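You operate a simulated robot arm through the tools that you are given. There is no shell and no other tool.

The job below is to be done with a simulated robot arm. You get a single attempt, and the scene is never put back.

Task
Set the closing speed by the card; close and open the tines once.
Fine: at the gripper bench; blue CLOSE knob first; air on for the try, off again after.

Only the result counts: the job must be done as asked and must still hold three seconds after the hand-in. Knocking over, shifting, dropping, spilling or breaking anything else fails it.

Robot
A 7-joint arm with a fingered hand, fixed in place. Base frame: the origin is on the floor under the middle of its stand, x ahead of it, y to its left, z up. Readings come in m, rad, newtons and seconds.
With the tool pointing down near the work surface it reaches from about 0.18 to 0.74 m from the base axis. Its first joint turns from -2.897 to 2.897 rad. Payload 4 kg.
Tool frame: the origin (TCP) lies between the finger pads and is the grasp point; the fingertips stand 0.028 m ahead of it; z points along the fingers, y is the line along which they close. The gripper opens to 0.168 m; its body begins 0.079 m behind the TCP. The gripper is a hand of 4 fingers: y runs from the thumb to the fingers, the wrist lies at [0, 0, -0.249] in the tool frame, and closing takes about 1.5 s.
Orientation is that of the tool frame in the base frame, as a unit quaternion [w, x, y, z]. With the fingers straight down and closing along the base's y, the tool's x points along the base's -x, its y along +y and its z along -z.

Tools
- The arm moves only by the tool arm_command. Its argument "plan" is a list of rows, each a list of 6 numbers: the shift along the tool's x, y, z in units of 50 mm (1.0 is 50 mm), then the turn, a rotation vector about the tool's x, y, z in units of 4 degrees (1.0 is 4 degrees). In form: [[tx, ty, tz, ax, ay, az], ...]. A call has 1 to 20 rows; each row shifts and turns the commanded pose from where the row before left it, along the tool's axes as they then stand. "fingers" is the finger opening in m, from 0 to 0.168, set as the call begins (left out, the last holds). A call with a number of a shift or a turn outside -1 to 1 is refused whole. A row lasts 0.2 s, in which the tool goes at most 0.05 m and 0.15 rad; a call with a longer step from one row to the next is refused whole, and so is a gripper value outside its range. A pose out of reach is approached as far as the arm can. The call stops where the force on the tool passes 40 N (or 10 N more than at its start, if that is more) or the arm is blocked; 0.2 s more then pass. The fingers move at their own pace (about 0.153 m/s each) and stop on an object; they squeeze with about 32 N. The grip force told is the motor's: it shows also when the fingers shut on nothing. Time passes only in rows, and 0.2 s behind the last, so rows that do not move let the fingers close. It gives the time, the measured TCP pose, the force on the tool (base axes), the opening and the grip force at its end, in the units of the frame above (readings bear some noise), with the torque about the TCP (base axes, N m) and any sound that the robot's microphone picked up.
- Cameras (640 x 400 px; columns grow to the right, rows downward): "scene" is fixed at [0.0468, 0.6504, 1.4963]; the picture's right is [-0.89, -0.46, 0.00], its down [-0.25, 0.47, -0.85] and it looks along [0.39, -0.75, -0.53] (base axes); focal length 346 px, centre (320, 200). "wrist" rides on the gripper at [0.06, -0.06, -0.11] in the tool frame; the picture's right is [0.71, 0.71, 0.00], its down [-0.56, 0.56, -0.61] and it looks along [-0.43, 0.43, 0.79] (tool axes); focal length 265 px, centre (320, 200). There is no depth. A picture from a camera that has moved, and an enlarged one, comes with that camera's place and axes in the base frame and with its lens.
- snapshot(camera): a new picture of that camera. The clock stands still meanwhile.
- lift_body(by): slides the trunk up (or, below 0, down) by that many m; the arm rides with it, the base frame stays. It gives what a move gives, with no picture.
- finger_targets(finger1, finger2, finger3, thumb_bend): sets how far each is bent, from 0 (flat) to 100 (curled in); at 30 the hand is open as for a grip, at 70 the pads meet at the TCP. One left out holds its place. A second passes; each finger stops where it meets its share of the squeeze, and holds until it gets a number again. A gripper value or a shape takes the hand back. It gives what a move gives, with no picture; readings hold the bend of each and the force on the fingers (four entries, about 0 where the hand has none), thumb and palm.
- set_grasp(shape): the hand has 4 fingers and takes this shape, open, in about a second: jaw (thumb against the fingers, like two jaws); tri (thumb and two fingers); tip (a fingertip pinch); poke (one finger out to press); point (the index stretched); flat (the hand flat); cup (the hand cupped); fist (a fist). The gripper value then closes the fingers along that shape, each until it touches; the sizes above hold for jaw. It gives what a move gives, with no picture.
- enlarge(camera, box): a new picture of the part [left, top, right, bottom] of that camera's present view, enlarged. The clock stands still meanwhile.
- job_done(): hands the job in; it is judged then, once.

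Nothing tells you positions but the pictures and the camera data. Unless the task says otherwise, let go and move clear before handing in.

The tools are called after ">>>" as a command line: name --pt "numbers of a row" for each row, then --argument value for the rest, lists and objects as JSON in quotes. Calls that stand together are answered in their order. arm_command: Moves the arm, as the interface text tells. Its arguments: {"type":"object","properties":{"plan":{"type":"array","items":{"type":"array","items":{"type":"number"}}},"fingers":{"type":"number"}},"required":["plan"]} The other tools are called the same way: lift_body (by) moves the trunk up or down; set_grasp (shape) gives the hand a shape; finger_targets (finger1, finger2, finger3, thumb_bend) moves the fingers one by one; snapshot (camera) takes a picture; enlarge (camera, box) takes an enlarged picture of a part of a camera's view; job_done () hands the job in.

At the start:

```text
time_s: 0.0
tcp_pos: [0.3738, -0.1077, 1.204]
ee_rot: [0.0, 0.0, 1.0, 0.0]
force: [0.4, -0.4, 0.2]
ft_torque: [0.0, -0.01, 0.0]
gripper_width: 0.1677
gripper_force: 0.1
shape: jaw
bend: [30.0, 30.0, 30.0, 30.0]
finger forces: [0.0, 0.0, 0.1, 0.0, 0.0, 0.0]
trunk travel left (down, up): [-0.525, 0.065]
```

scene: 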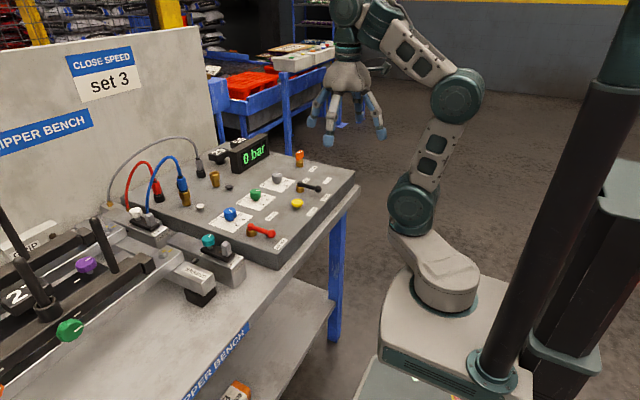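
wrist: 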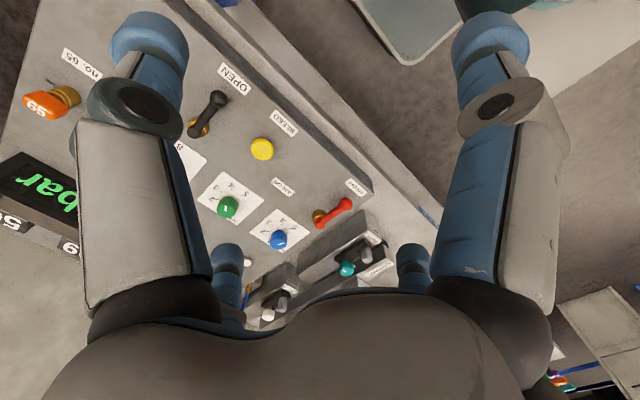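

I see a gripper bench with a panel: a card "CLOSE SPEED set 3", a blue knob, a green knob, a red lever, a black lever, a yellow button and a 0 bar display. I'll zoom in to read the labels before moving.

>>> enlarge --camera "scene" --box '[190, 130, 370, 270]'

>>> enlarge --camera "scene" --box '[0, 180, 260, 350]'

>>> enlarge --camera "wrist" --box '[170, 80, 400, 310]'

>>> enlarge --camera "scene" --box '[0, 30, 220, 220]'

```text
2.86 times, centred on (280, 200) of scene
camera zoom: at [0.0468, 0.6504, 1.4963], right [-0.89, -0.46, 0.0], down [-0.25, 0.47, -0.85], along [0.39, -0.75, -0.53], focal length 989 px, centre (434, 200)
```

zoom: 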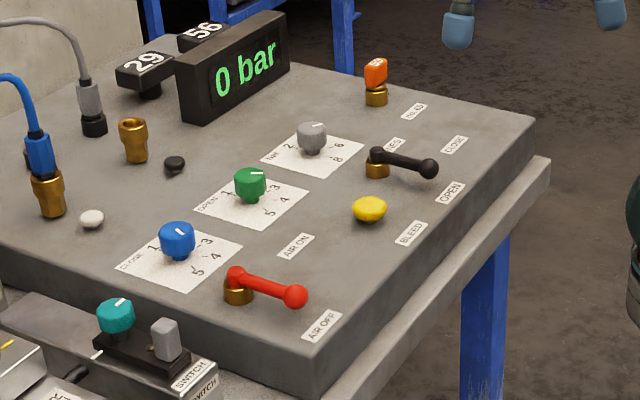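

```text
2.35 times, centred on (130, 265) of scene
camera zoom: at [0.0468, 0.6504, 1.4963], right [-0.89, -0.46, 0.0], down [-0.25, 0.47, -0.85], along [0.39, -0.75, -0.53], focal length 815 px, centre (767, 47)
```

zoom: 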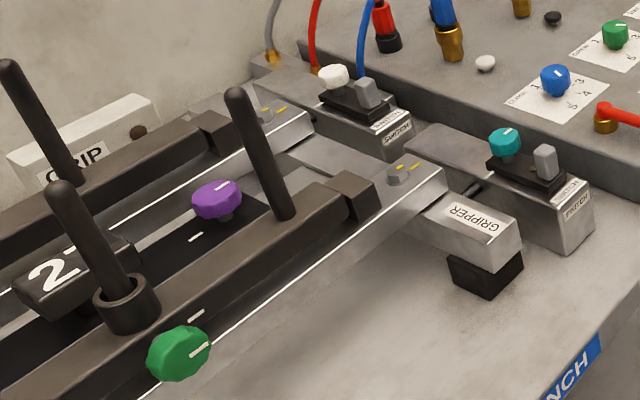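

```text
1.74 times, centred on (285, 195) of wrist
camera zoom: at [0.3145, -0.1687, 1.3141], right [-0.71, 0.71, 0.0], down [0.56, 0.56, 0.61], along [0.43, 0.43, -0.79], focal length 462 px, centre (381, 209)
```

zoom: 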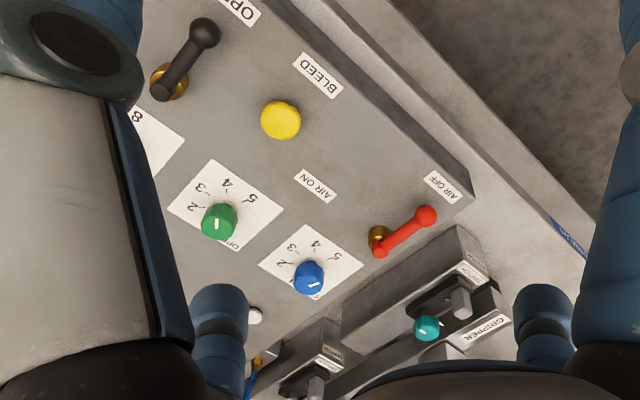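

```text
2.11 times, centred on (110, 125) of scene
camera zoom: at [0.0468, 0.6504, 1.4963], right [-0.89, -0.46, 0.0], down [-0.25, 0.47, -0.85], along [0.39, -0.75, -0.53], focal length 729 px, centre (762, 358)
```

zoom: 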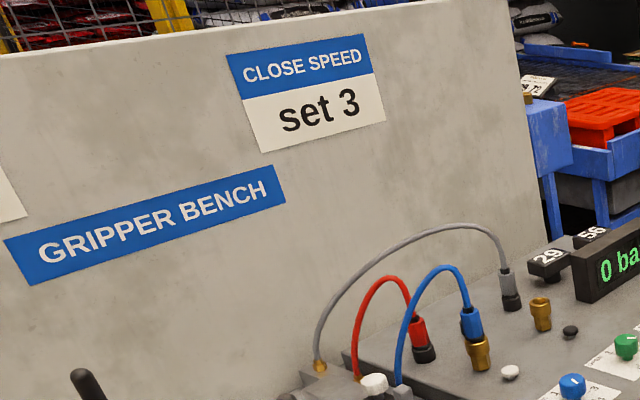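

The blue knob triangulates to about (0.648, 0.047, 0.941). The red lever pivots near (0.557, 0.072) with its ball toward −x (AIR OFF), and the panel top is at about z 0.918. Next I'll enlarge further to read the dials and the black lever.

>>> enlarge --camera "scene" --box '[215, 180, 295, 230]'

>>> enlarge --camera "scene" --box '[260, 145, 340, 195]'

>>> enlarge --camera "wrist" --box '[190, 180, 310, 255]'

>>> enlarge --camera "wrist" --box '[170, 50, 310, 200]'

>>> enlarge --camera "scene" --box '[290, 30, 410, 150]'

```text
8.00 times, centred on (255, 205) of scene
camera zoom: at [0.0468, 0.6504, 1.4963], right [-0.89, -0.46, 0.0], down [-0.25, 0.47, -0.85], along [0.39, -0.75, -0.53], focal length 2770 px, centre (840, 160)
```

zoom: 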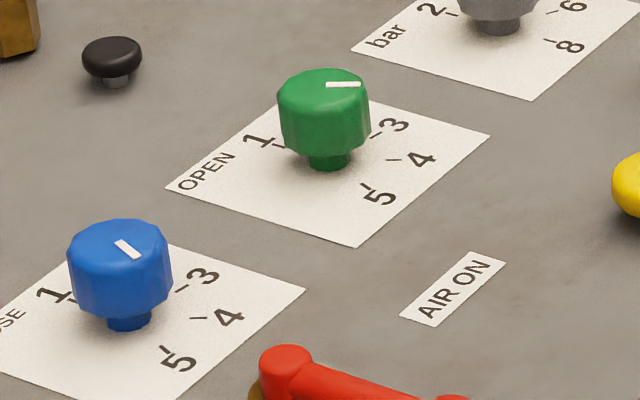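

```text
8.00 times, centred on (300, 170) of scene
camera zoom: at [0.0468, 0.6504, 1.4963], right [-0.89, -0.46, 0.0], down [-0.25, 0.47, -0.85], along [0.39, -0.75, -0.53], focal length 2770 px, centre (480, 440)
```

zoom: 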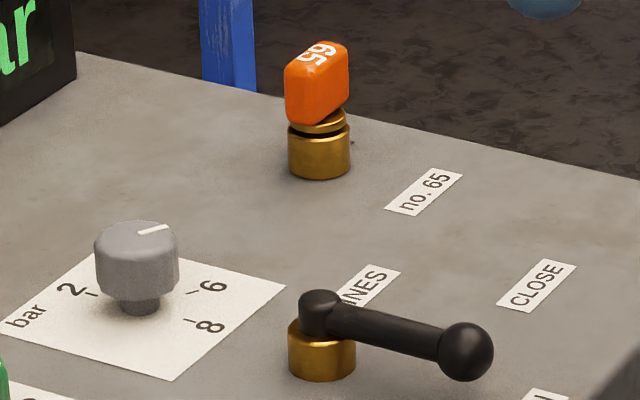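

```text
5.33 times, centred on (250, 218) of wrist
camera zoom: at [0.3145, -0.1687, 1.3141], right [-0.71, 0.71, 0.0], down [0.56, 0.56, 0.61], along [0.43, 0.43, -0.79], focal length 1416 px, centre (693, 107)
```

zoom: 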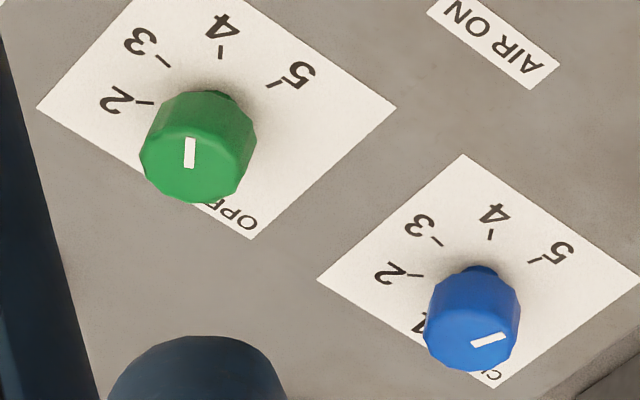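

```text
2.67 times, centred on (240, 125) of wrist
camera zoom: at [0.3145, -0.1687, 1.3141], right [-0.71, 0.71, 0.0], down [0.56, 0.56, 0.61], along [0.43, 0.43, -0.79], focal length 708 px, centre (533, 400)
```

zoom: 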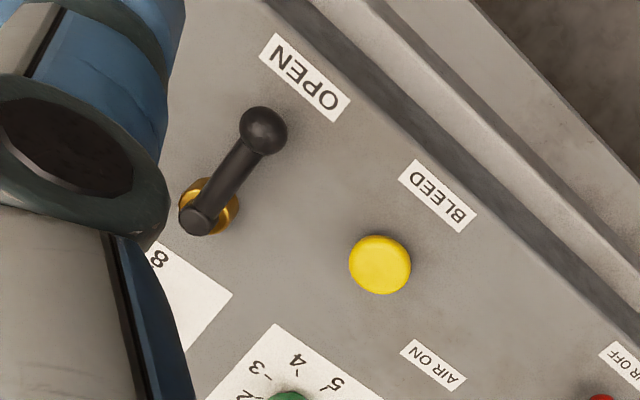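

```text
3.33 times, centred on (350, 90) of scene
camera zoom: at [0.0468, 0.6504, 1.4963], right [-0.89, -0.46, 0.0], down [-0.25, 0.47, -0.85], along [0.39, -0.75, -0.53], focal length 1154 px, centre (220, 567)
```

zoom: 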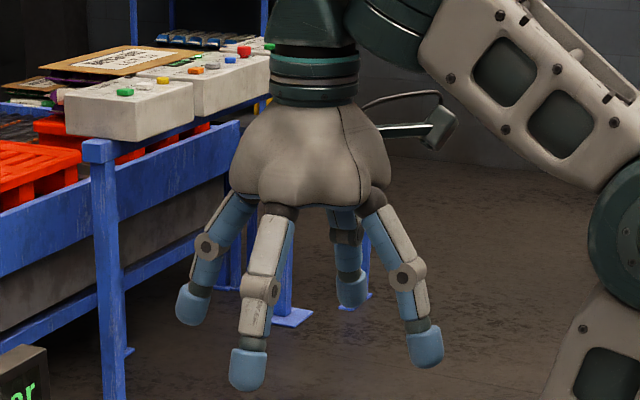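

The blue mark sits near 5, so it must turn about 100° counter-clockwise seen from above to reach 3. I'll shift the arm sideways at height to look at the black TINES lever and its labels without the fingers in the way.

>>> arm_command --pt "0 -1 0 0 0 0" --pt "0 -1 0 0 0 0" --pt "0 -1 0 0 0 0" --pt "0 -1 0 0 0 0" --pt "0 -1 0 0 0 0"

>>> snapshot --camera "wrist"

>>> snapshot --camera "scene"

```text
time_s: 1.2
tcp_pos: [0.3801, -0.3577, 1.2018]
ee_rot: [0.0, -0.003, 1.0, -0.002]
force: [0.0, 1.3, -0.1]
ft_torque: [-0.05, 0.04, -0.01]
gripper_width: 0.168
gripper_force: 0.0
shape: jaw
bend: [30.0, 30.0, 30.0, 30.0]
finger forces: [0.1, 0.0, 0.0, 0.0, 0.1, 0.0]
trunk travel left (down, up): [-0.525, 0.065]
```

```text
taken
camera wrist: at [0.32, -0.4185, 1.3125], right [-0.71, 0.7, 0.0], down [0.55, 0.56, 0.61], along [0.43, 0.43, -0.79], focal length 265 px, centre (320, 200)
```

wrist: 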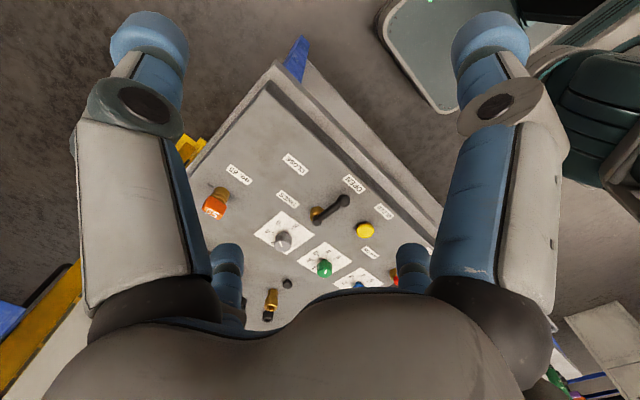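

```text
taken
```

scene: 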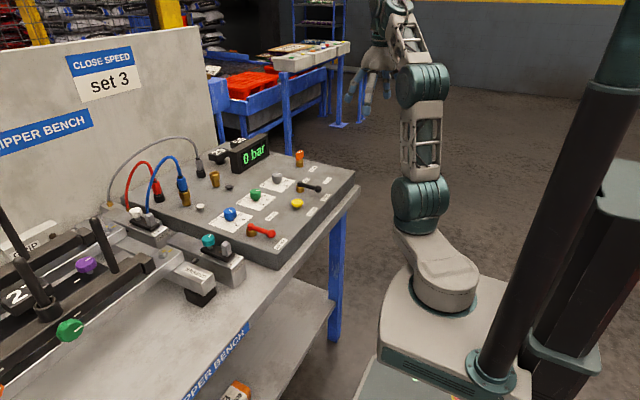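

>>> enlarge --camera "wrist" --box '[200, 140, 400, 265]'

>>> enlarge --camera "wrist" --box '[270, 240, 410, 320]'

```text
3.20 times, centred on (300, 202) of wrist
camera zoom: at [0.32, -0.4185, 1.3125], right [-0.71, 0.7, 0.0], down [0.55, 0.56, 0.61], along [0.43, 0.43, -0.79], focal length 849 px, centre (384, 192)
```

zoom: 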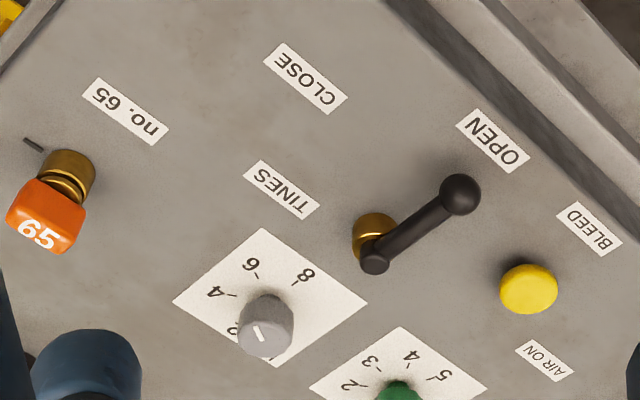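

```text
4.57 times, centred on (340, 280) of wrist
camera zoom: at [0.32, -0.4185, 1.3125], right [-0.71, 0.7, 0.0], down [0.55, 0.56, 0.61], along [0.43, 0.43, -0.79], focal length 1213 px, centre (229, -166)
```

zoom: 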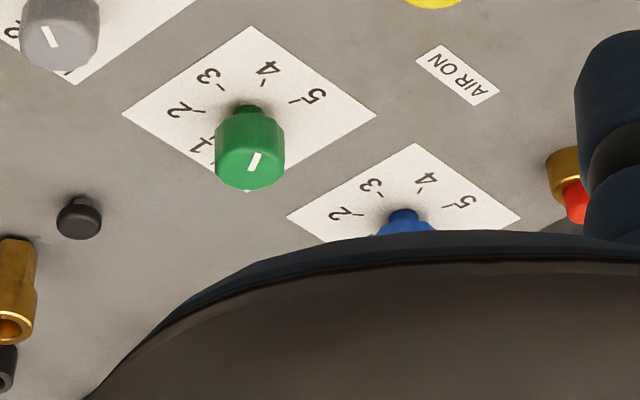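

The TINES lever pivots at about (0.559, −0.191) and now points to OPEN (−x); CLOSE lies toward −y. I'll move above the blue knob at a safe height with the fingers partly closed and look again.

>>> arm_command --pt "-0.53 0.81 0.1 0 0 0" --pt "-0.53 0.81 0.1 0 0 0" --pt "-0.53 0.81 0.1 0 0 0" --pt "-0.53 0.81 0.1 0 0 0" --pt "-0.53 0.81 0.1 0 0 0" --pt "-0.53 0.81 0.1 0 0 0" --pt "-0.53 0.81 0.1 0 0 0" --pt "-0.53 0.81 0.1 0 0 0" --pt "-0.53 0.81 0.1 0 0 0" --pt "-0.53 0.81 0.1 0 0 0" --fingers 0.08

>>> snapshot --camera "wrist"

>>> snapshot --camera "scene"

```text
time_s: 3.4
tcp_pos: [0.6339, 0.0521, 1.1541]
ee_rot: [0.001, -0.001, 1.0, 0.0]
force: [-0.7, 1.1, 0.3]
ft_torque: [-0.06, -0.05, -0.05]
gripper_width: 0.0803
gripper_force: 0.0
shape: jaw
bend: [35.0, 35.0, 35.0, 35.0]
finger forces: [0.0, 0.1, 0.0, 0.0, 0.1, 0.1]
out of reach, approached as far as the arm can: row 10
trunk travel left (down, up): [-0.525, 0.065]
```

```text
taken
camera wrist: at [0.5734, -0.009, 1.2629], right [-0.71, 0.71, 0.0], down [0.56, 0.56, 0.61], along [0.43, 0.43, -0.79], focal length 265 px, centre (320, 200)
```

wrist: 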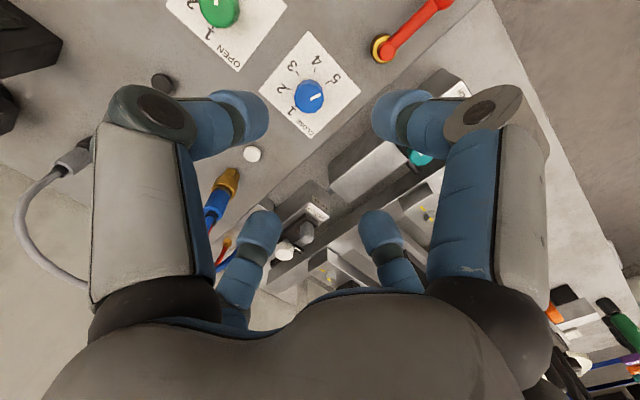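

```text
taken
```

scene: 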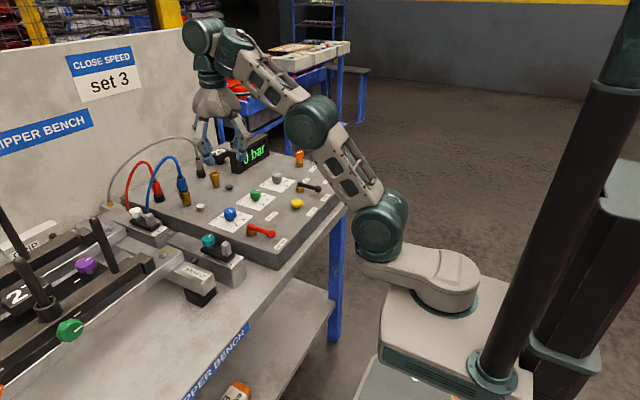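

The arm reached (0.634, 0.052, 1.154), at the edge of its reach for this height, and the blue knob shows clearly ahead. I'll enlarge the dial to measure the mark and ticks.

>>> enlarge --camera "wrist" --box '[258, 25, 378, 145]'

>>> enlarge --camera "scene" --box '[180, 60, 280, 200]'

```text
3.33 times, centred on (318, 85) of wrist
camera zoom: at [0.5734, -0.009, 1.2629], right [-0.71, 0.71, 0.0], down [0.56, 0.56, 0.61], along [0.43, 0.43, -0.79], focal length 885 px, centre (327, 583)
```

zoom: 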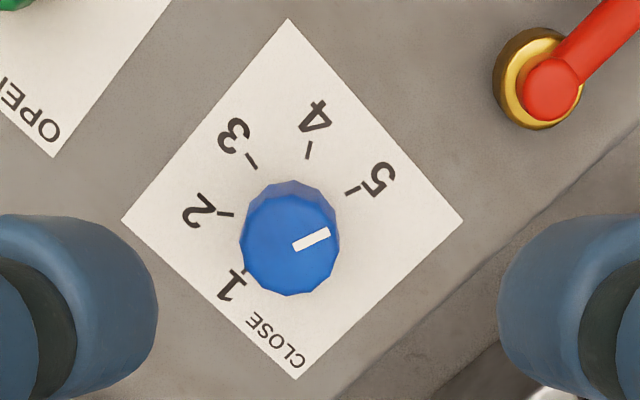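

```text
2.86 times, centred on (230, 130) of scene
camera zoom: at [0.0468, 0.6504, 1.4963], right [-0.89, -0.46, 0.0], down [-0.25, 0.47, -0.85], along [0.39, -0.75, -0.53], focal length 989 px, centre (577, 400)
```

zoom: 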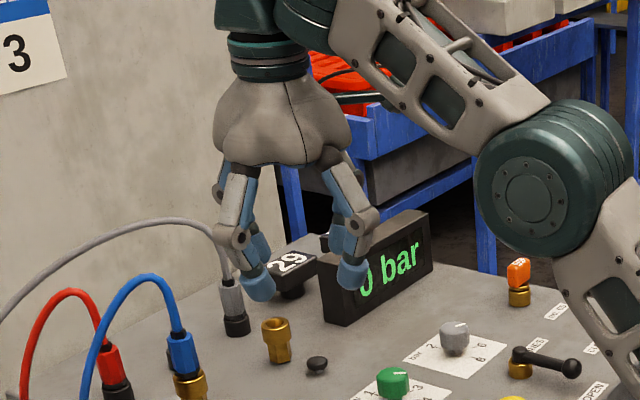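

The ticks lie at 0, −50, −100, −150 and −200° (1 to 5) around (0.649, 0.0485), and the mark is exactly on 5. I'll descend a bit, centre over the knob and pre-turn the hand 50° the other way, leaving room for a 100° turn.

>>> arm_command --pt "0 0 1 0 0 0" --pt "0 0 1 0 0 0" --pt "-0.3 -0.07 0 0 0 0" --pt "0 0 0 0 0 1" --pt "0 0 0 0 0 1" --pt "0 0 0 0 0 1" --pt "0 0 0 0 0 1" --pt "0 0 0 0 0 1" --pt "0 0 0 0 0 1" --pt "0 0 0 0 0 1" --pt "0 0 0 0 0 1" --pt "0 0 0 0 0 1" --pt "0 0 0 0 0 1" --pt "0 0 0 0 0 1" --pt "0 0 0 0 0 1" --pt "0 0 0 0 0 0.5"

>>> snapshot --camera "wrist"

>>> enlarge --camera "scene" --box '[160, 100, 320, 260]'

```text
time_s: 6.8
tcp_pos: [0.6471, 0.0434, 1.0536]
ee_rot: [0.0, 0.423, 0.906, -0.001]
force: [0.8, -0.1, 0.8]
ft_torque: [0.01, 0.01, -0.02]
gripper_width: 0.0805
gripper_force: 0.0
shape: jaw
bend: [35.0, 35.0, 35.0, 35.0]
finger forces: [0.0, 0.0, 0.0, 0.0, 0.0, 0.0]
trunk travel left (down, up): [-0.525, 0.065]
```

```text
taken
camera wrist: at [0.5625, 0.051, 1.1635], right [0.09, 1.0, 0.0], down [0.79, -0.07, 0.61], along [0.61, -0.05, -0.79], focal length 265 px, centre (320, 200)
```

wrist: 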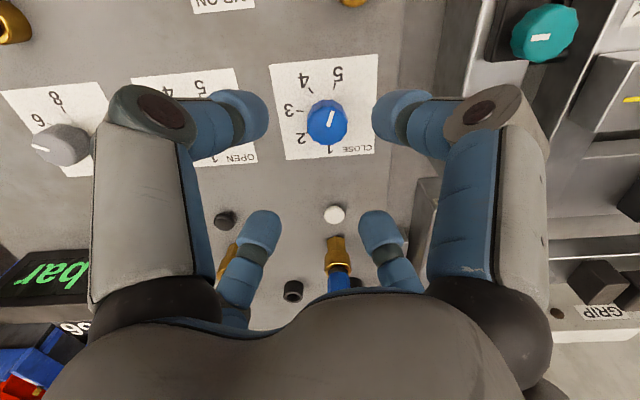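

```text
2.50 times, centred on (240, 180) of scene
camera zoom: at [0.0468, 0.6504, 1.4963], right [-0.89, -0.46, 0.0], down [-0.25, 0.47, -0.85], along [0.39, -0.75, -0.53], focal length 866 px, centre (520, 250)
```

zoom: 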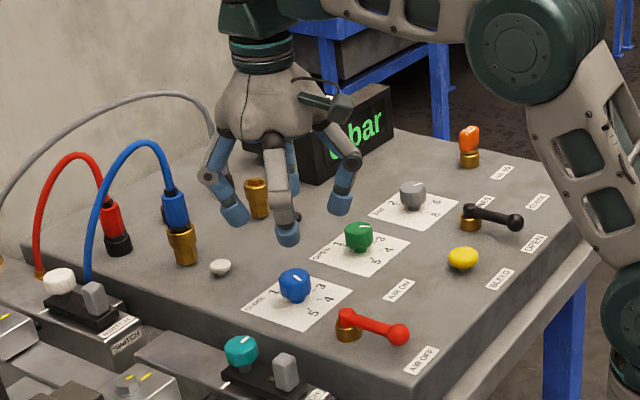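

The hand is turned −50° and sits 5 mm from the knob axis. I'll correct that and go halfway down, then check clearance.

>>> arm_command --pt "0.054 0.094 0 0 0 0" --pt "0 0 0.5 0 0 0" --pt "0 0 0.5 0 0 0" --pt "0 0 0 0 0 0"

>>> snapshot --camera "wrist"

>>> enlarge --camera "scene" --box '[180, 140, 300, 240]'

```text
time_s: 7.8
tcp_pos: [0.6497, 0.0496, 1.0047]
ee_rot: [0.002, 0.423, 0.906, 0.0]
force: [0.5, 0.7, 0.2]
ft_torque: [0.0, 0.01, 0.01]
gripper_width: 0.0802
gripper_force: 0.1
shape: jaw
bend: [35.0, 35.0, 35.0, 35.0]
finger forces: [0.1, 0.1, 0.0, 0.1, 0.0, 0.1]
trunk travel left (down, up): [-0.525, 0.065]
```

```text
taken
camera wrist: at [0.5647, 0.0562, 1.1138], right [0.09, 1.0, 0.0], down [0.79, -0.07, 0.61], along [0.61, -0.05, -0.79], focal length 265 px, centre (320, 200)
```

wrist: 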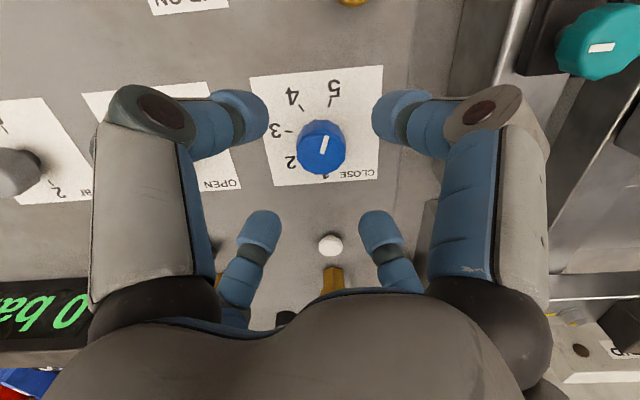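

```text
4.00 times, centred on (240, 190) of scene
camera zoom: at [0.0468, 0.6504, 1.4963], right [-0.89, -0.46, 0.0], down [-0.25, 0.47, -0.85], along [0.39, -0.75, -0.53], focal length 1385 px, centre (640, 240)
```

zoom: 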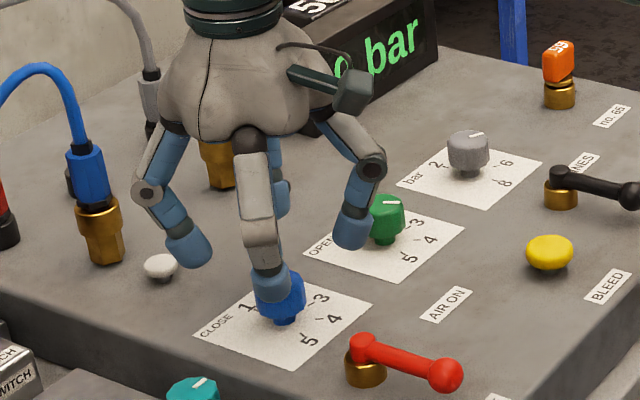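

The fingers bracket the knob with clear space to the green knob and the red hub. I'll descend to about z 0.958 and close on the knob.

>>> arm_command --pt "0 -0.02 0.3 0 0 0" --pt "0 0 0.3 0 0 0" --pt "0 0 0.3 0 0 0" --pt "0 0 0 0 0 0"

>>> enlarge --camera "scene" --box '[180, 140, 300, 240]'

>>> snapshot --camera "wrist"

```text
time_s: 8.8
tcp_pos: [0.6486, 0.0473, 0.9594]
ee_rot: [0.0, 0.422, 0.907, 0.0]
force: [-0.1, 0.4, -0.6]
ft_torque: [-0.06, 0.01, 0.03]
gripper_width: 0.0802
gripper_force: 0.0
shape: jaw
bend: [35.0, 35.0, 35.0, 35.0]
finger forces: [0.0, 0.0, 0.0, 0.1, 0.0, 0.0]
trunk travel left (down, up): [-0.525, 0.065]
```

```text
4.00 times, centred on (240, 190) of scene
camera zoom: at [0.0468, 0.6504, 1.4963], right [-0.89, -0.46, 0.0], down [-0.25, 0.47, -0.85], along [0.39, -0.75, -0.53], focal length 1385 px, centre (640, 240)
```

zoom: 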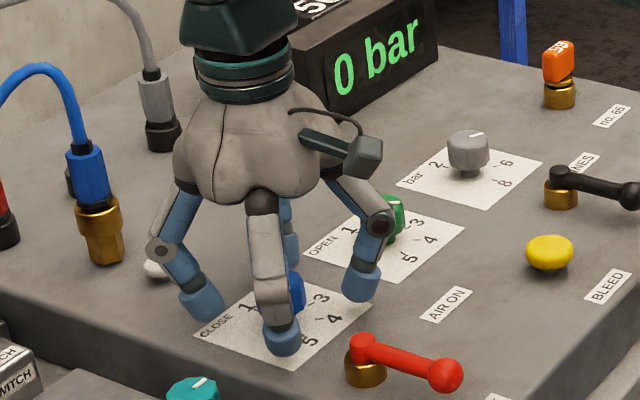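

```text
taken
camera wrist: at [0.5641, 0.055, 1.0689], right [0.09, 1.0, 0.0], down [0.79, -0.07, 0.61], along [0.61, -0.05, -0.79], focal length 265 px, centre (320, 200)
```

wrist: 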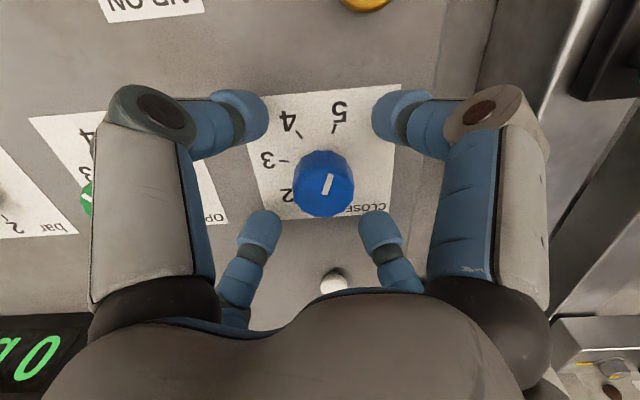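

Fingertips surround the knob just above the card. I'll close on it.

>>> arm_command --pt "0 0 0 0 0 0" --pt "0 0 0 0 0 0" --pt "0 0 0 0 0 0" --pt "0 0 0 0 0 0" --pt "0 0 0 0 0 0" --pt "0 0 0 0 0 0" --fingers 0.02

>>> snapshot --camera "wrist"

>>> enlarge --camera "scene" --box '[180, 140, 300, 240]'

```text
time_s: 10.2
tcp_pos: [0.6491, 0.0478, 0.9587]
ee_rot: [-0.001, 0.423, 0.906, 0.001]
force: [0.5, 1.5, -0.8]
ft_torque: [0.05, -0.04, 0.06]
gripper_width: 0.0246
gripper_force: 32.5
shape: jaw
bend: [75.0, 75.0, 75.0, 58.0]
finger forces: [29.5, 30.3, 29.1, 0.0, 28.4, 0.0]
trunk travel left (down, up): [-0.525, 0.065]
```

```text
taken
camera wrist: at [0.5643, 0.0552, 1.0689], right [0.09, 1.0, 0.0], down [0.79, -0.07, 0.61], along [0.61, -0.05, -0.79], focal length 265 px, centre (320, 200)
```

wrist: 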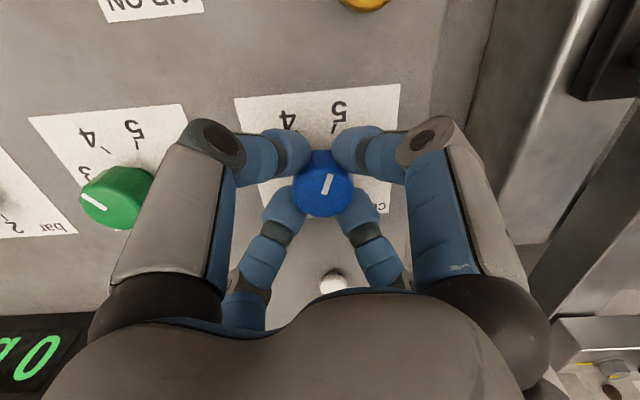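

```text
4.00 times, centred on (240, 190) of scene
camera zoom: at [0.0468, 0.6504, 1.4963], right [-0.89, -0.46, 0.0], down [-0.25, 0.47, -0.85], along [0.39, -0.75, -0.53], focal length 1385 px, centre (640, 240)
```

zoom: 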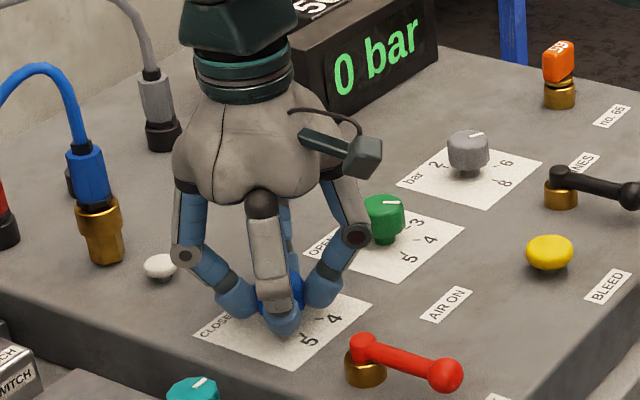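

All four fingers hold the knob firmly. I'll turn it 40° counter-clockwise (tool z negative) and check that the mark follows.

>>> arm_command --pt "0 0 0 0 0 -1" --pt "0 0 0 0 0 -1" --pt "0 0 0 0 0 -1" --pt "0 0 0 0 0 -1" --pt "0 0 0 0 0 -1" --pt "0 0 0 0 0 -1" --pt "0 0 0 0 0 -1" --pt "0 0 0 0 0 -1" --pt "0 0 0 0 0 -1" --pt "0 0 0 0 0 -1"

>>> snapshot --camera "wrist"

```text
time_s: 12.4
tcp_pos: [0.6503, 0.0489, 0.9587]
ee_rot: [0.0, 0.087, 0.996, -0.001]
force: [9.7, -1.4, 0.1]
ft_torque: [-0.01, -0.2, -0.01]
gripper_width: 0.0248
gripper_force: 31.9
shape: jaw
bend: [75.0, 75.0, 75.0, 58.0]
finger forces: [29.3, 30.4, 31.8, 0.0, 29.3, 0.0]
trunk travel left (down, up): [-0.525, 0.065]
```

```text
taken
camera wrist: at [0.5802, -0.0015, 1.0687], right [-0.57, 0.82, 0.0], down [0.65, 0.45, 0.62], along [0.5, 0.35, -0.79], focal length 265 px, centre (320, 200)
```

wrist: 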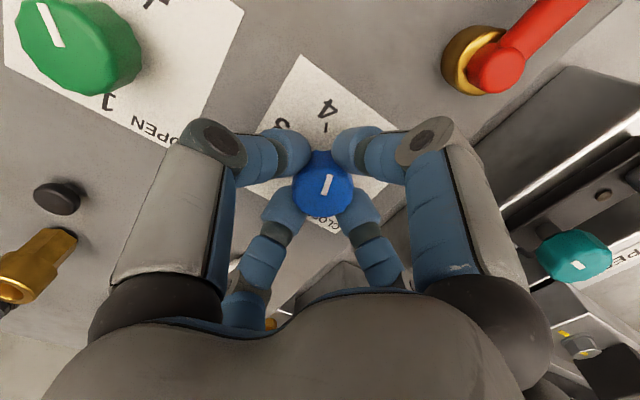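

The mark turned with the hand with no slip. I'll turn the remaining 60°.

>>> arm_command --pt "0 0 0 0 0 -1" --pt "0 0 0 0 0 -1" --pt "0 0 0 0 0 -1" --pt "0 0 0 0 0 -1" --pt "0 0 0 0 0 -1" --pt "0 0 0 0 0 -1" --pt "0 0 0 0 0 -1" --pt "0 0 0 0 0 -1" --pt "0 0 0 0 0 -1" --pt "0 0 0 0 0 -1" --pt "0 0 0 0 0 -1" --pt "0 0 0 0 0 -1" --pt "0 0 0 0 0 -1" --pt "0 0 0 0 0 -1" --pt "0 0 0 0 0 -1" --pt "0 0 0 0 0 0"

>>> snapshot --camera "wrist"

```text
time_s: 15.8
tcp_pos: [0.6512, 0.0496, 0.9583]
ee_rot: [0.002, -0.423, 0.906, 0.0]
force: [19.8, 4.3, 8.4]
ft_torque: [0.11, -0.39, -0.01]
gripper_width: 0.0249
gripper_force: 31.9
shape: jaw
bend: [76.0, 76.0, 75.0, 57.0]
finger forces: [30.0, 30.1, 34.1, 0.0, 33.7, 0.1]
trunk travel left (down, up): [-0.525, 0.065]
```

```text
taken
camera wrist: at [0.6586, -0.0368, 1.0686], right [-1.0, -0.09, 0.0], down [-0.07, 0.79, 0.61], along [-0.05, 0.61, -0.79], focal length 265 px, centre (320, 200)
```

wrist: 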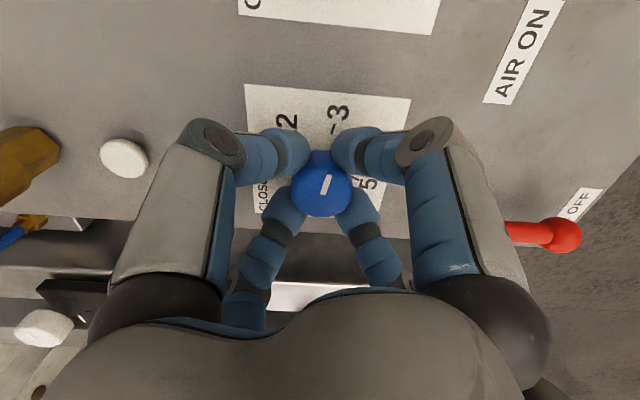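

The hand has turned the full 100° and the mark appears to point toward 3. I'll open, rise and check the dial.

>>> arm_command --pt "0 0 0 0 0 0" --pt "0 0 0 0 0 0" --pt "0 0 0 0 0 0" --pt "0 0 0 0 0 0" --fingers 0.08

>>> arm_command --pt "0 0 -0.4 0 0 0" --pt "0 0 -0.6 0 0 0" --pt "0 0 -0.9 0 0 0"

>>> snapshot --camera "wrist"

>>> enlarge --camera "scene" --box '[200, 190, 260, 240]'

```text
time_s: 16.8
tcp_pos: [0.6485, 0.0485, 0.9591]
ee_rot: [0.0, -0.422, 0.907, 0.0]
force: [0.5, 0.7, 0.0]
ft_torque: [0.0, 0.02, 0.02]
gripper_width: 0.0794
gripper_force: 0.0
shape: jaw
bend: [36.0, 36.0, 36.0, 36.0]
finger forces: [0.1, 0.0, 0.0, 0.0, 0.0, 0.0]
trunk travel left (down, up): [-0.525, 0.065]
```

```text
time_s: 17.6
tcp_pos: [0.6499, 0.047, 1.0553]
ee_rot: [0.0, -0.423, 0.906, 0.0]
force: [-0.4, 0.6, 0.5]
ft_torque: [0.0, 0.02, 0.0]
gripper_width: 0.0795
gripper_force: 0.1
shape: jaw
bend: [36.0, 36.0, 36.0, 35.0]
finger forces: [0.1, 0.1, 0.1, 0.0, 0.0, 0.0]
trunk travel left (down, up): [-0.525, 0.065]
```

```text
taken
camera wrist: at [0.6574, -0.0384, 1.1649], right [-1.0, -0.09, 0.0], down [-0.07, 0.79, 0.61], along [-0.05, 0.61, -0.79], focal length 265 px, centre (320, 200)
```

wrist: 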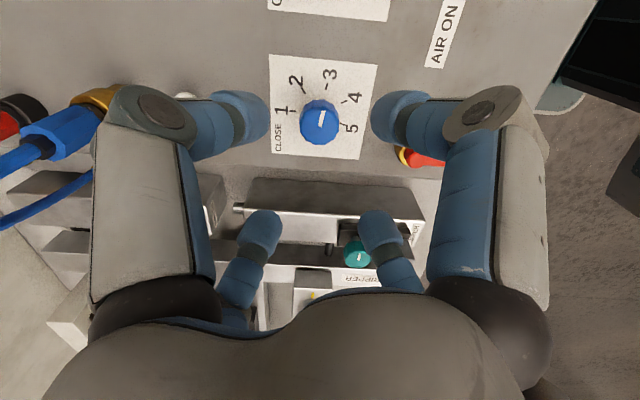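

```text
8.00 times, centred on (230, 215) of scene
camera zoom: at [0.0468, 0.6504, 1.4963], right [-0.89, -0.46, 0.0], down [-0.25, 0.47, -0.85], along [0.39, -0.75, -0.53], focal length 2770 px, centre (1040, 80)
```

zoom: 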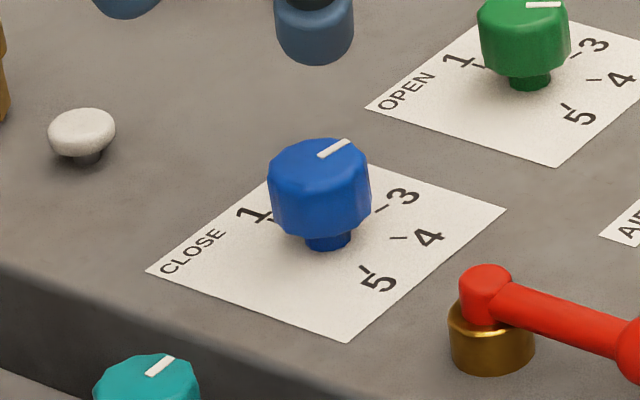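

>>> enlarge --camera "wrist" --box '[265, 50, 385, 170]'

```text
3.33 times, centred on (325, 110) of wrist
camera zoom: at [0.6574, -0.0384, 1.1649], right [-1.0, -0.09, 0.0], down [-0.07, 0.79, 0.61], along [-0.05, 0.61, -0.79], focal length 885 px, centre (303, 500)
```

zoom: 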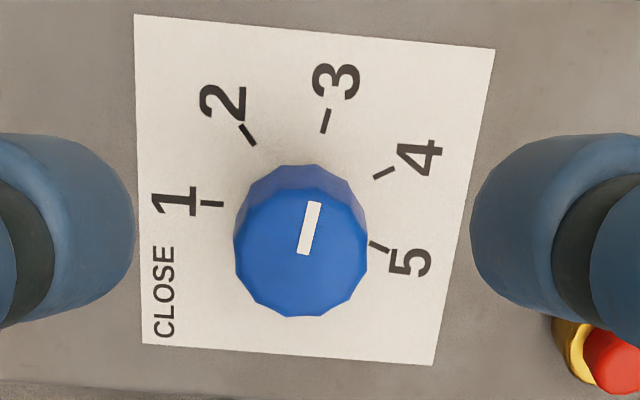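

The mark lines up with the 3 tick to within about 2°, so the blue knob is set. Next I'll move above the red lever's ball (about 0.490, 0.073) and turn the hand to yaw −45°, so the fingers can cage the ball with the arm between two of them.

>>> arm_command --pt "0.415 0.695 0 0 0 0" --pt "0.415 0.695 0 0 0 0" --pt "0.415 0.695 0 0 0 0" --pt "0.415 0.695 0 0 0 0" --pt "0 0 0 0 0 1" --pt "0 0 0 0 0 1" --pt "0 0 0 0 0 1" --pt "0 0 0 0 0 1" --pt "0 0 0 0 0 1" --pt "0 0 0 0 0 1" --pt "0 0 0 0 0 1" --pt "0 0 0 0 0 1" --pt "0 0 0 0 0 1" --pt "0 0 0 0 0 1" --pt "0 0 0 0 0 1" --pt "0 0 0 0 0 1" --pt "0 0 0 0 0 1" --pt "0 0 0 0 0 1" --pt "0 0 0 0 0 1" --pt "0 0 0 0 0 1"

>>> arm_command --pt "0 0 0 0 0 1" --pt "0 0 0 0 0 1" --pt "0 0 0 0 0 1" --pt "0 0 0 0 0 1" --pt "0 0 0 0 0 1" --pt "0 0 0 0 0 1" --pt "0 0 0 0 0 1" --pt "0 0 0 0 0 0.75" --pt "0 0 0 0 0 0"

>>> snapshot --camera "wrist"

>>> snapshot --camera "scene"

```text
time_s: 21.8
tcp_pos: [0.4879, 0.0748, 1.0532]
ee_rot: [-0.001, 0.123, 0.992, 0.0]
force: [0.5, 0.3, -1.1]
ft_torque: [0.0, 0.03, 0.02]
gripper_width: 0.0798
gripper_force: 0.1
shape: jaw
bend: [36.0, 36.0, 36.0, 35.0]
finger forces: [0.1, 0.0, 0.1, 0.0, 0.0, 0.0]
trunk travel left (down, up): [-0.525, 0.065]
```

```text
time_s: 23.8
tcp_pos: [0.4871, 0.0743, 1.0534]
ee_rot: [0.0, 0.384, 0.923, 0.0]
force: [-0.2, 0.2, -0.3]
ft_torque: [0.01, -0.01, 0.0]
gripper_width: 0.0803
gripper_force: 0.0
shape: jaw
bend: [36.0, 36.0, 36.0, 35.0]
finger forces: [0.0, 0.1, 0.0, 0.0, 0.1, 0.0]
trunk travel left (down, up): [-0.525, 0.065]
```

```text
taken
camera wrist: at [0.4027, 0.0737, 1.1638], right [0.0, 1.0, 0.0], down [0.79, 0.0, 0.61], along [0.61, 0.0, -0.79], focal length 265 px, centre (320, 200)
```

wrist: 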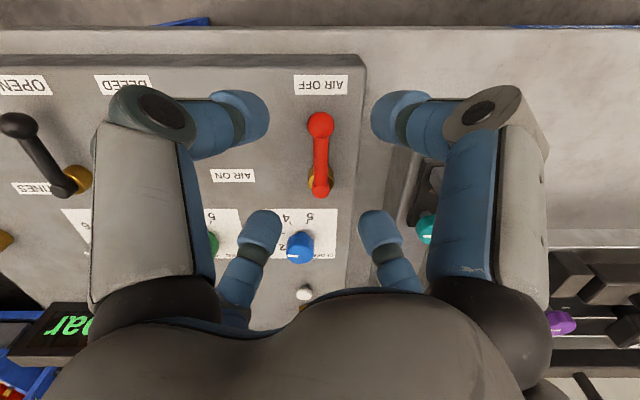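

```text
taken
```

scene: 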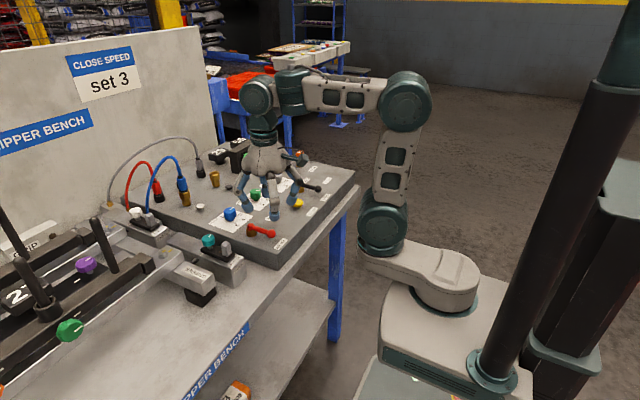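

The view is now aligned with the red lever, and the ball sits almost at image centre column. I'll enlarge it to get the exact ball and hub positions.

>>> enlarge --camera "wrist" --box '[270, 70, 370, 220]'

>>> enlarge --camera "scene" --box '[225, 200, 305, 260]'

```text
2.67 times, centred on (320, 145) of wrist
camera zoom: at [0.4027, 0.0737, 1.1638], right [0.0, 1.0, 0.0], down [0.79, 0.0, 0.61], along [0.61, 0.0, -0.79], focal length 708 px, centre (320, 347)
```

zoom: 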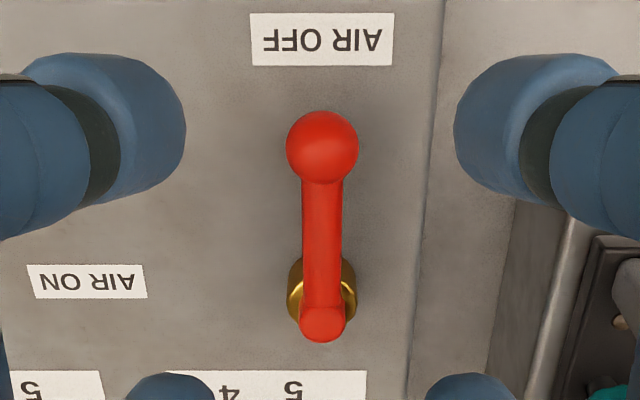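

```text
6.67 times, centred on (265, 230) of scene
camera zoom: at [0.0468, 0.6504, 1.4963], right [-0.89, -0.46, 0.0], down [-0.25, 0.47, -0.85], along [0.39, -0.75, -0.53], focal length 2309 px, centre (687, 0)
```

zoom: 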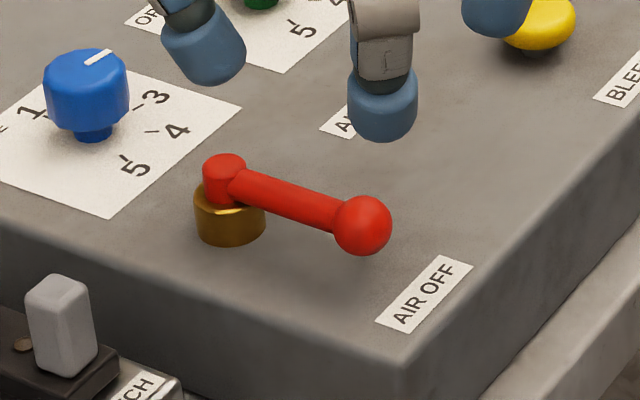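

The ball is at (0.489, 0.0743, 0.946) with a radius of about 11 mm, and the pivot is at (0.557, 0.0743). I'll descend so the open fingers straddle the ball and lever.

>>> arm_command --pt "-0.028 0.028 0.5 0 0 0" --pt "0 0 0.5 0 0 0" --pt "0 0 0.4 0 0 0" --pt "0 0 0.3 0 0 0" --pt "0 0 0.22 0 0 0" --pt "0 0 0 0 0 0"

>>> arm_command --pt "0 0 0 0 0 0" --pt "0 0 0 0 0 0" --pt "0 0 0 0 0 0" --fingers 0.045

>>> snapshot --camera "wrist"

>>> enlarge --camera "scene" --box '[215, 170, 315, 260]'

```text
time_s: 25.2
tcp_pos: [0.4916, 0.0752, 0.9568]
ee_rot: [0.0, 0.383, 0.924, 0.0]
force: [0.0, -0.4, -0.2]
ft_torque: [0.01, 0.0, 0.01]
gripper_width: 0.08
gripper_force: 0.1
shape: jaw
bend: [36.0, 36.0, 36.0, 35.0]
finger forces: [0.1, 0.1, 0.0, 0.0, 0.1, 0.0]
trunk travel left (down, up): [-0.525, 0.065]
```

```text
time_s: 26.0
tcp_pos: [0.4905, 0.0754, 0.9574]
ee_rot: [0.0, 0.383, 0.924, 0.001]
force: [0.2, -0.4, 0.2]
ft_torque: [-0.03, -0.02, -0.02]
gripper_width: 0.0455
gripper_force: 0.1
shape: jaw
bend: [78.0, 78.0, 78.0, 48.0]
finger forces: [0.0, 0.0, 0.0, 0.1, 0.0, 0.0]
trunk travel left (down, up): [-0.525, 0.065]
```

```text
taken
camera wrist: at [0.4056, 0.0737, 1.0678], right [0.0, 1.0, 0.0], down [0.79, 0.0, 0.61], along [0.61, 0.0, -0.79], focal length 265 px, centre (320, 200)
```

wrist: 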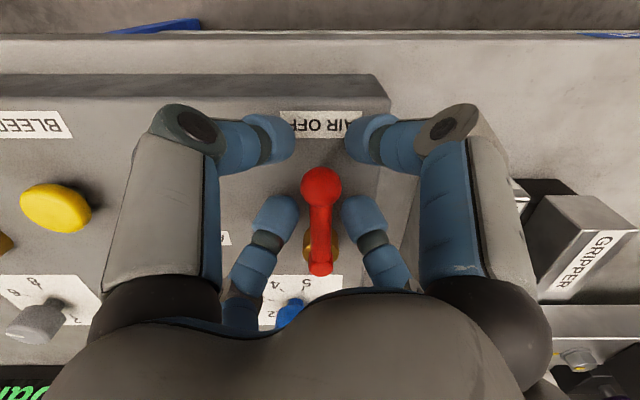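

```text
4.44 times, centred on (265, 215) of scene
camera zoom: at [0.0468, 0.6504, 1.4963], right [-0.89, -0.46, 0.0], down [-0.25, 0.47, -0.85], along [0.39, -0.75, -0.53], focal length 1539 px, centre (564, 133)
```

zoom: 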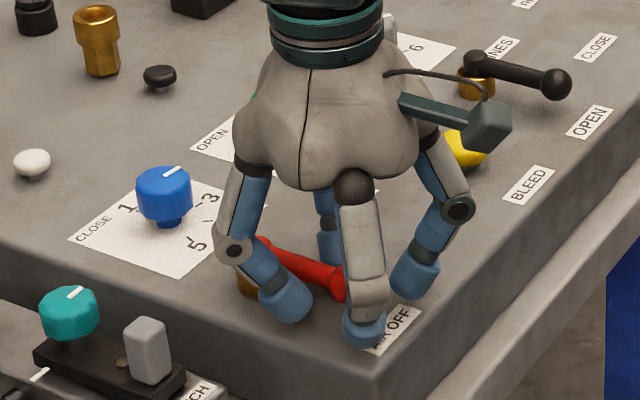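

The ball is nicely caged with the arm passing between two fingers. I'll narrow the cage a little more and look.

>>> arm_command --pt "0 0 0 0 0 0" --pt "0 0 0 0 0 0" --pt "0 0 0 0 0 0" --fingers 0.028

>>> enlarge --camera "wrist" --box '[220, 90, 420, 310]'

```text
time_s: 26.8
tcp_pos: [0.4907, 0.0742, 0.9574]
ee_rot: [0.0, 0.382, 0.924, -0.001]
force: [-0.6, 0.2, 0.3]
ft_torque: [0.0, 0.0, 0.04]
gripper_width: 0.0284
gripper_force: 0.1
shape: jaw
bend: [76.0, 76.0, 76.0, 55.0]
finger forces: [0.0, 0.1, 0.1, 0.0, 0.0, 0.0]
trunk travel left (down, up): [-0.525, 0.065]
```

```text
1.82 times, centred on (320, 200) of wrist
camera zoom: at [0.4056, 0.0738, 1.0678], right [0.0, 1.0, 0.0], down [0.79, 0.0, 0.61], along [0.61, 0.0, -0.79], focal length 483 px, centre (320, 200)
```

zoom: 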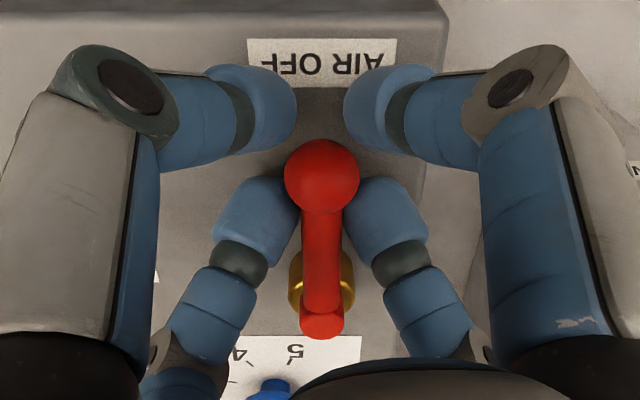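

The cage fits closely around the ball. I'll swing it along the arc about the pivot for the first 44° toward AIR ON.

>>> arm_command --pt "-0.0694 -0.0647 0 0 0 -1" --pt "-0.0694 -0.0647 0 0 0 -1" --pt "-0.0694 -0.0647 0 0 0 -1" --pt "-0.0694 -0.0647 0 0 0 -1" --pt "-0.0694 -0.0647 0 0 0 -1" --pt "-0.0694 -0.0647 0 0 0 -1" --pt "-0.0694 -0.0647 0 0 0 -1" --pt "-0.0694 -0.0647 0 0 0 -1" --pt "-0.0694 -0.0647 0 0 0 -1" --pt "-0.0694 -0.0647 0 0 0 -1" --pt "-0.0694 -0.0647 0 0 0 -1"

>>> snapshot --camera "wrist"

>>> snapshot --camera "scene"

```text
time_s: 29.2
tcp_pos: [0.51, 0.0274, 0.9587]
ee_rot: [0.001, 0.008, 1.0, 0.0]
force: [-0.4, 0.9, 0.2]
ft_torque: [-0.01, 0.02, 0.04]
gripper_width: 0.0284
gripper_force: 0.1
shape: jaw
bend: [76.0, 76.0, 76.0, 55.0]
finger forces: [0.1, 0.8, 0.1, 0.1, 0.0, 0.0]
trunk travel left (down, up): [-0.525, 0.065]
```

```text
taken
camera wrist: at [0.4488, -0.033, 1.0679], right [-0.7, 0.72, 0.0], down [0.57, 0.55, 0.61], along [0.44, 0.43, -0.79], focal length 265 px, centre (320, 200)
```

wrist: 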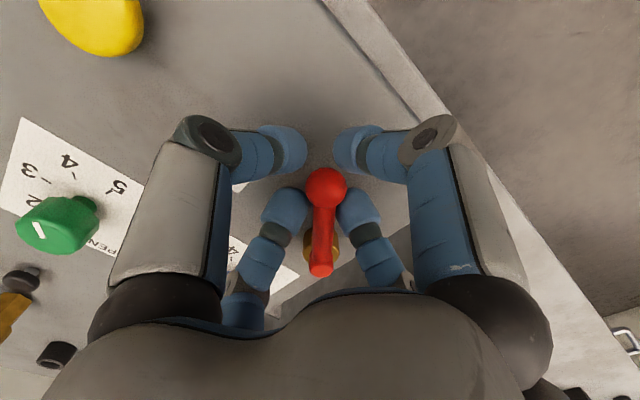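

```text
taken
```

scene: 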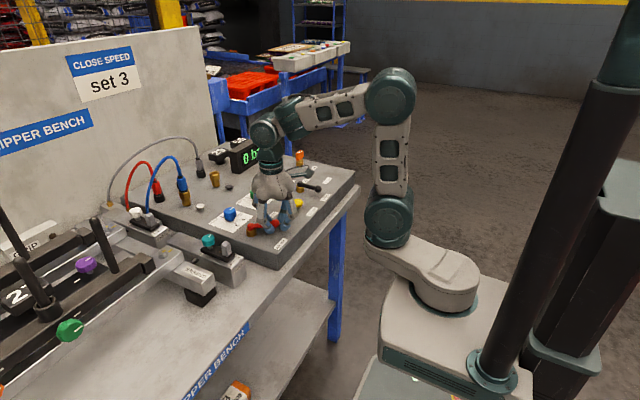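

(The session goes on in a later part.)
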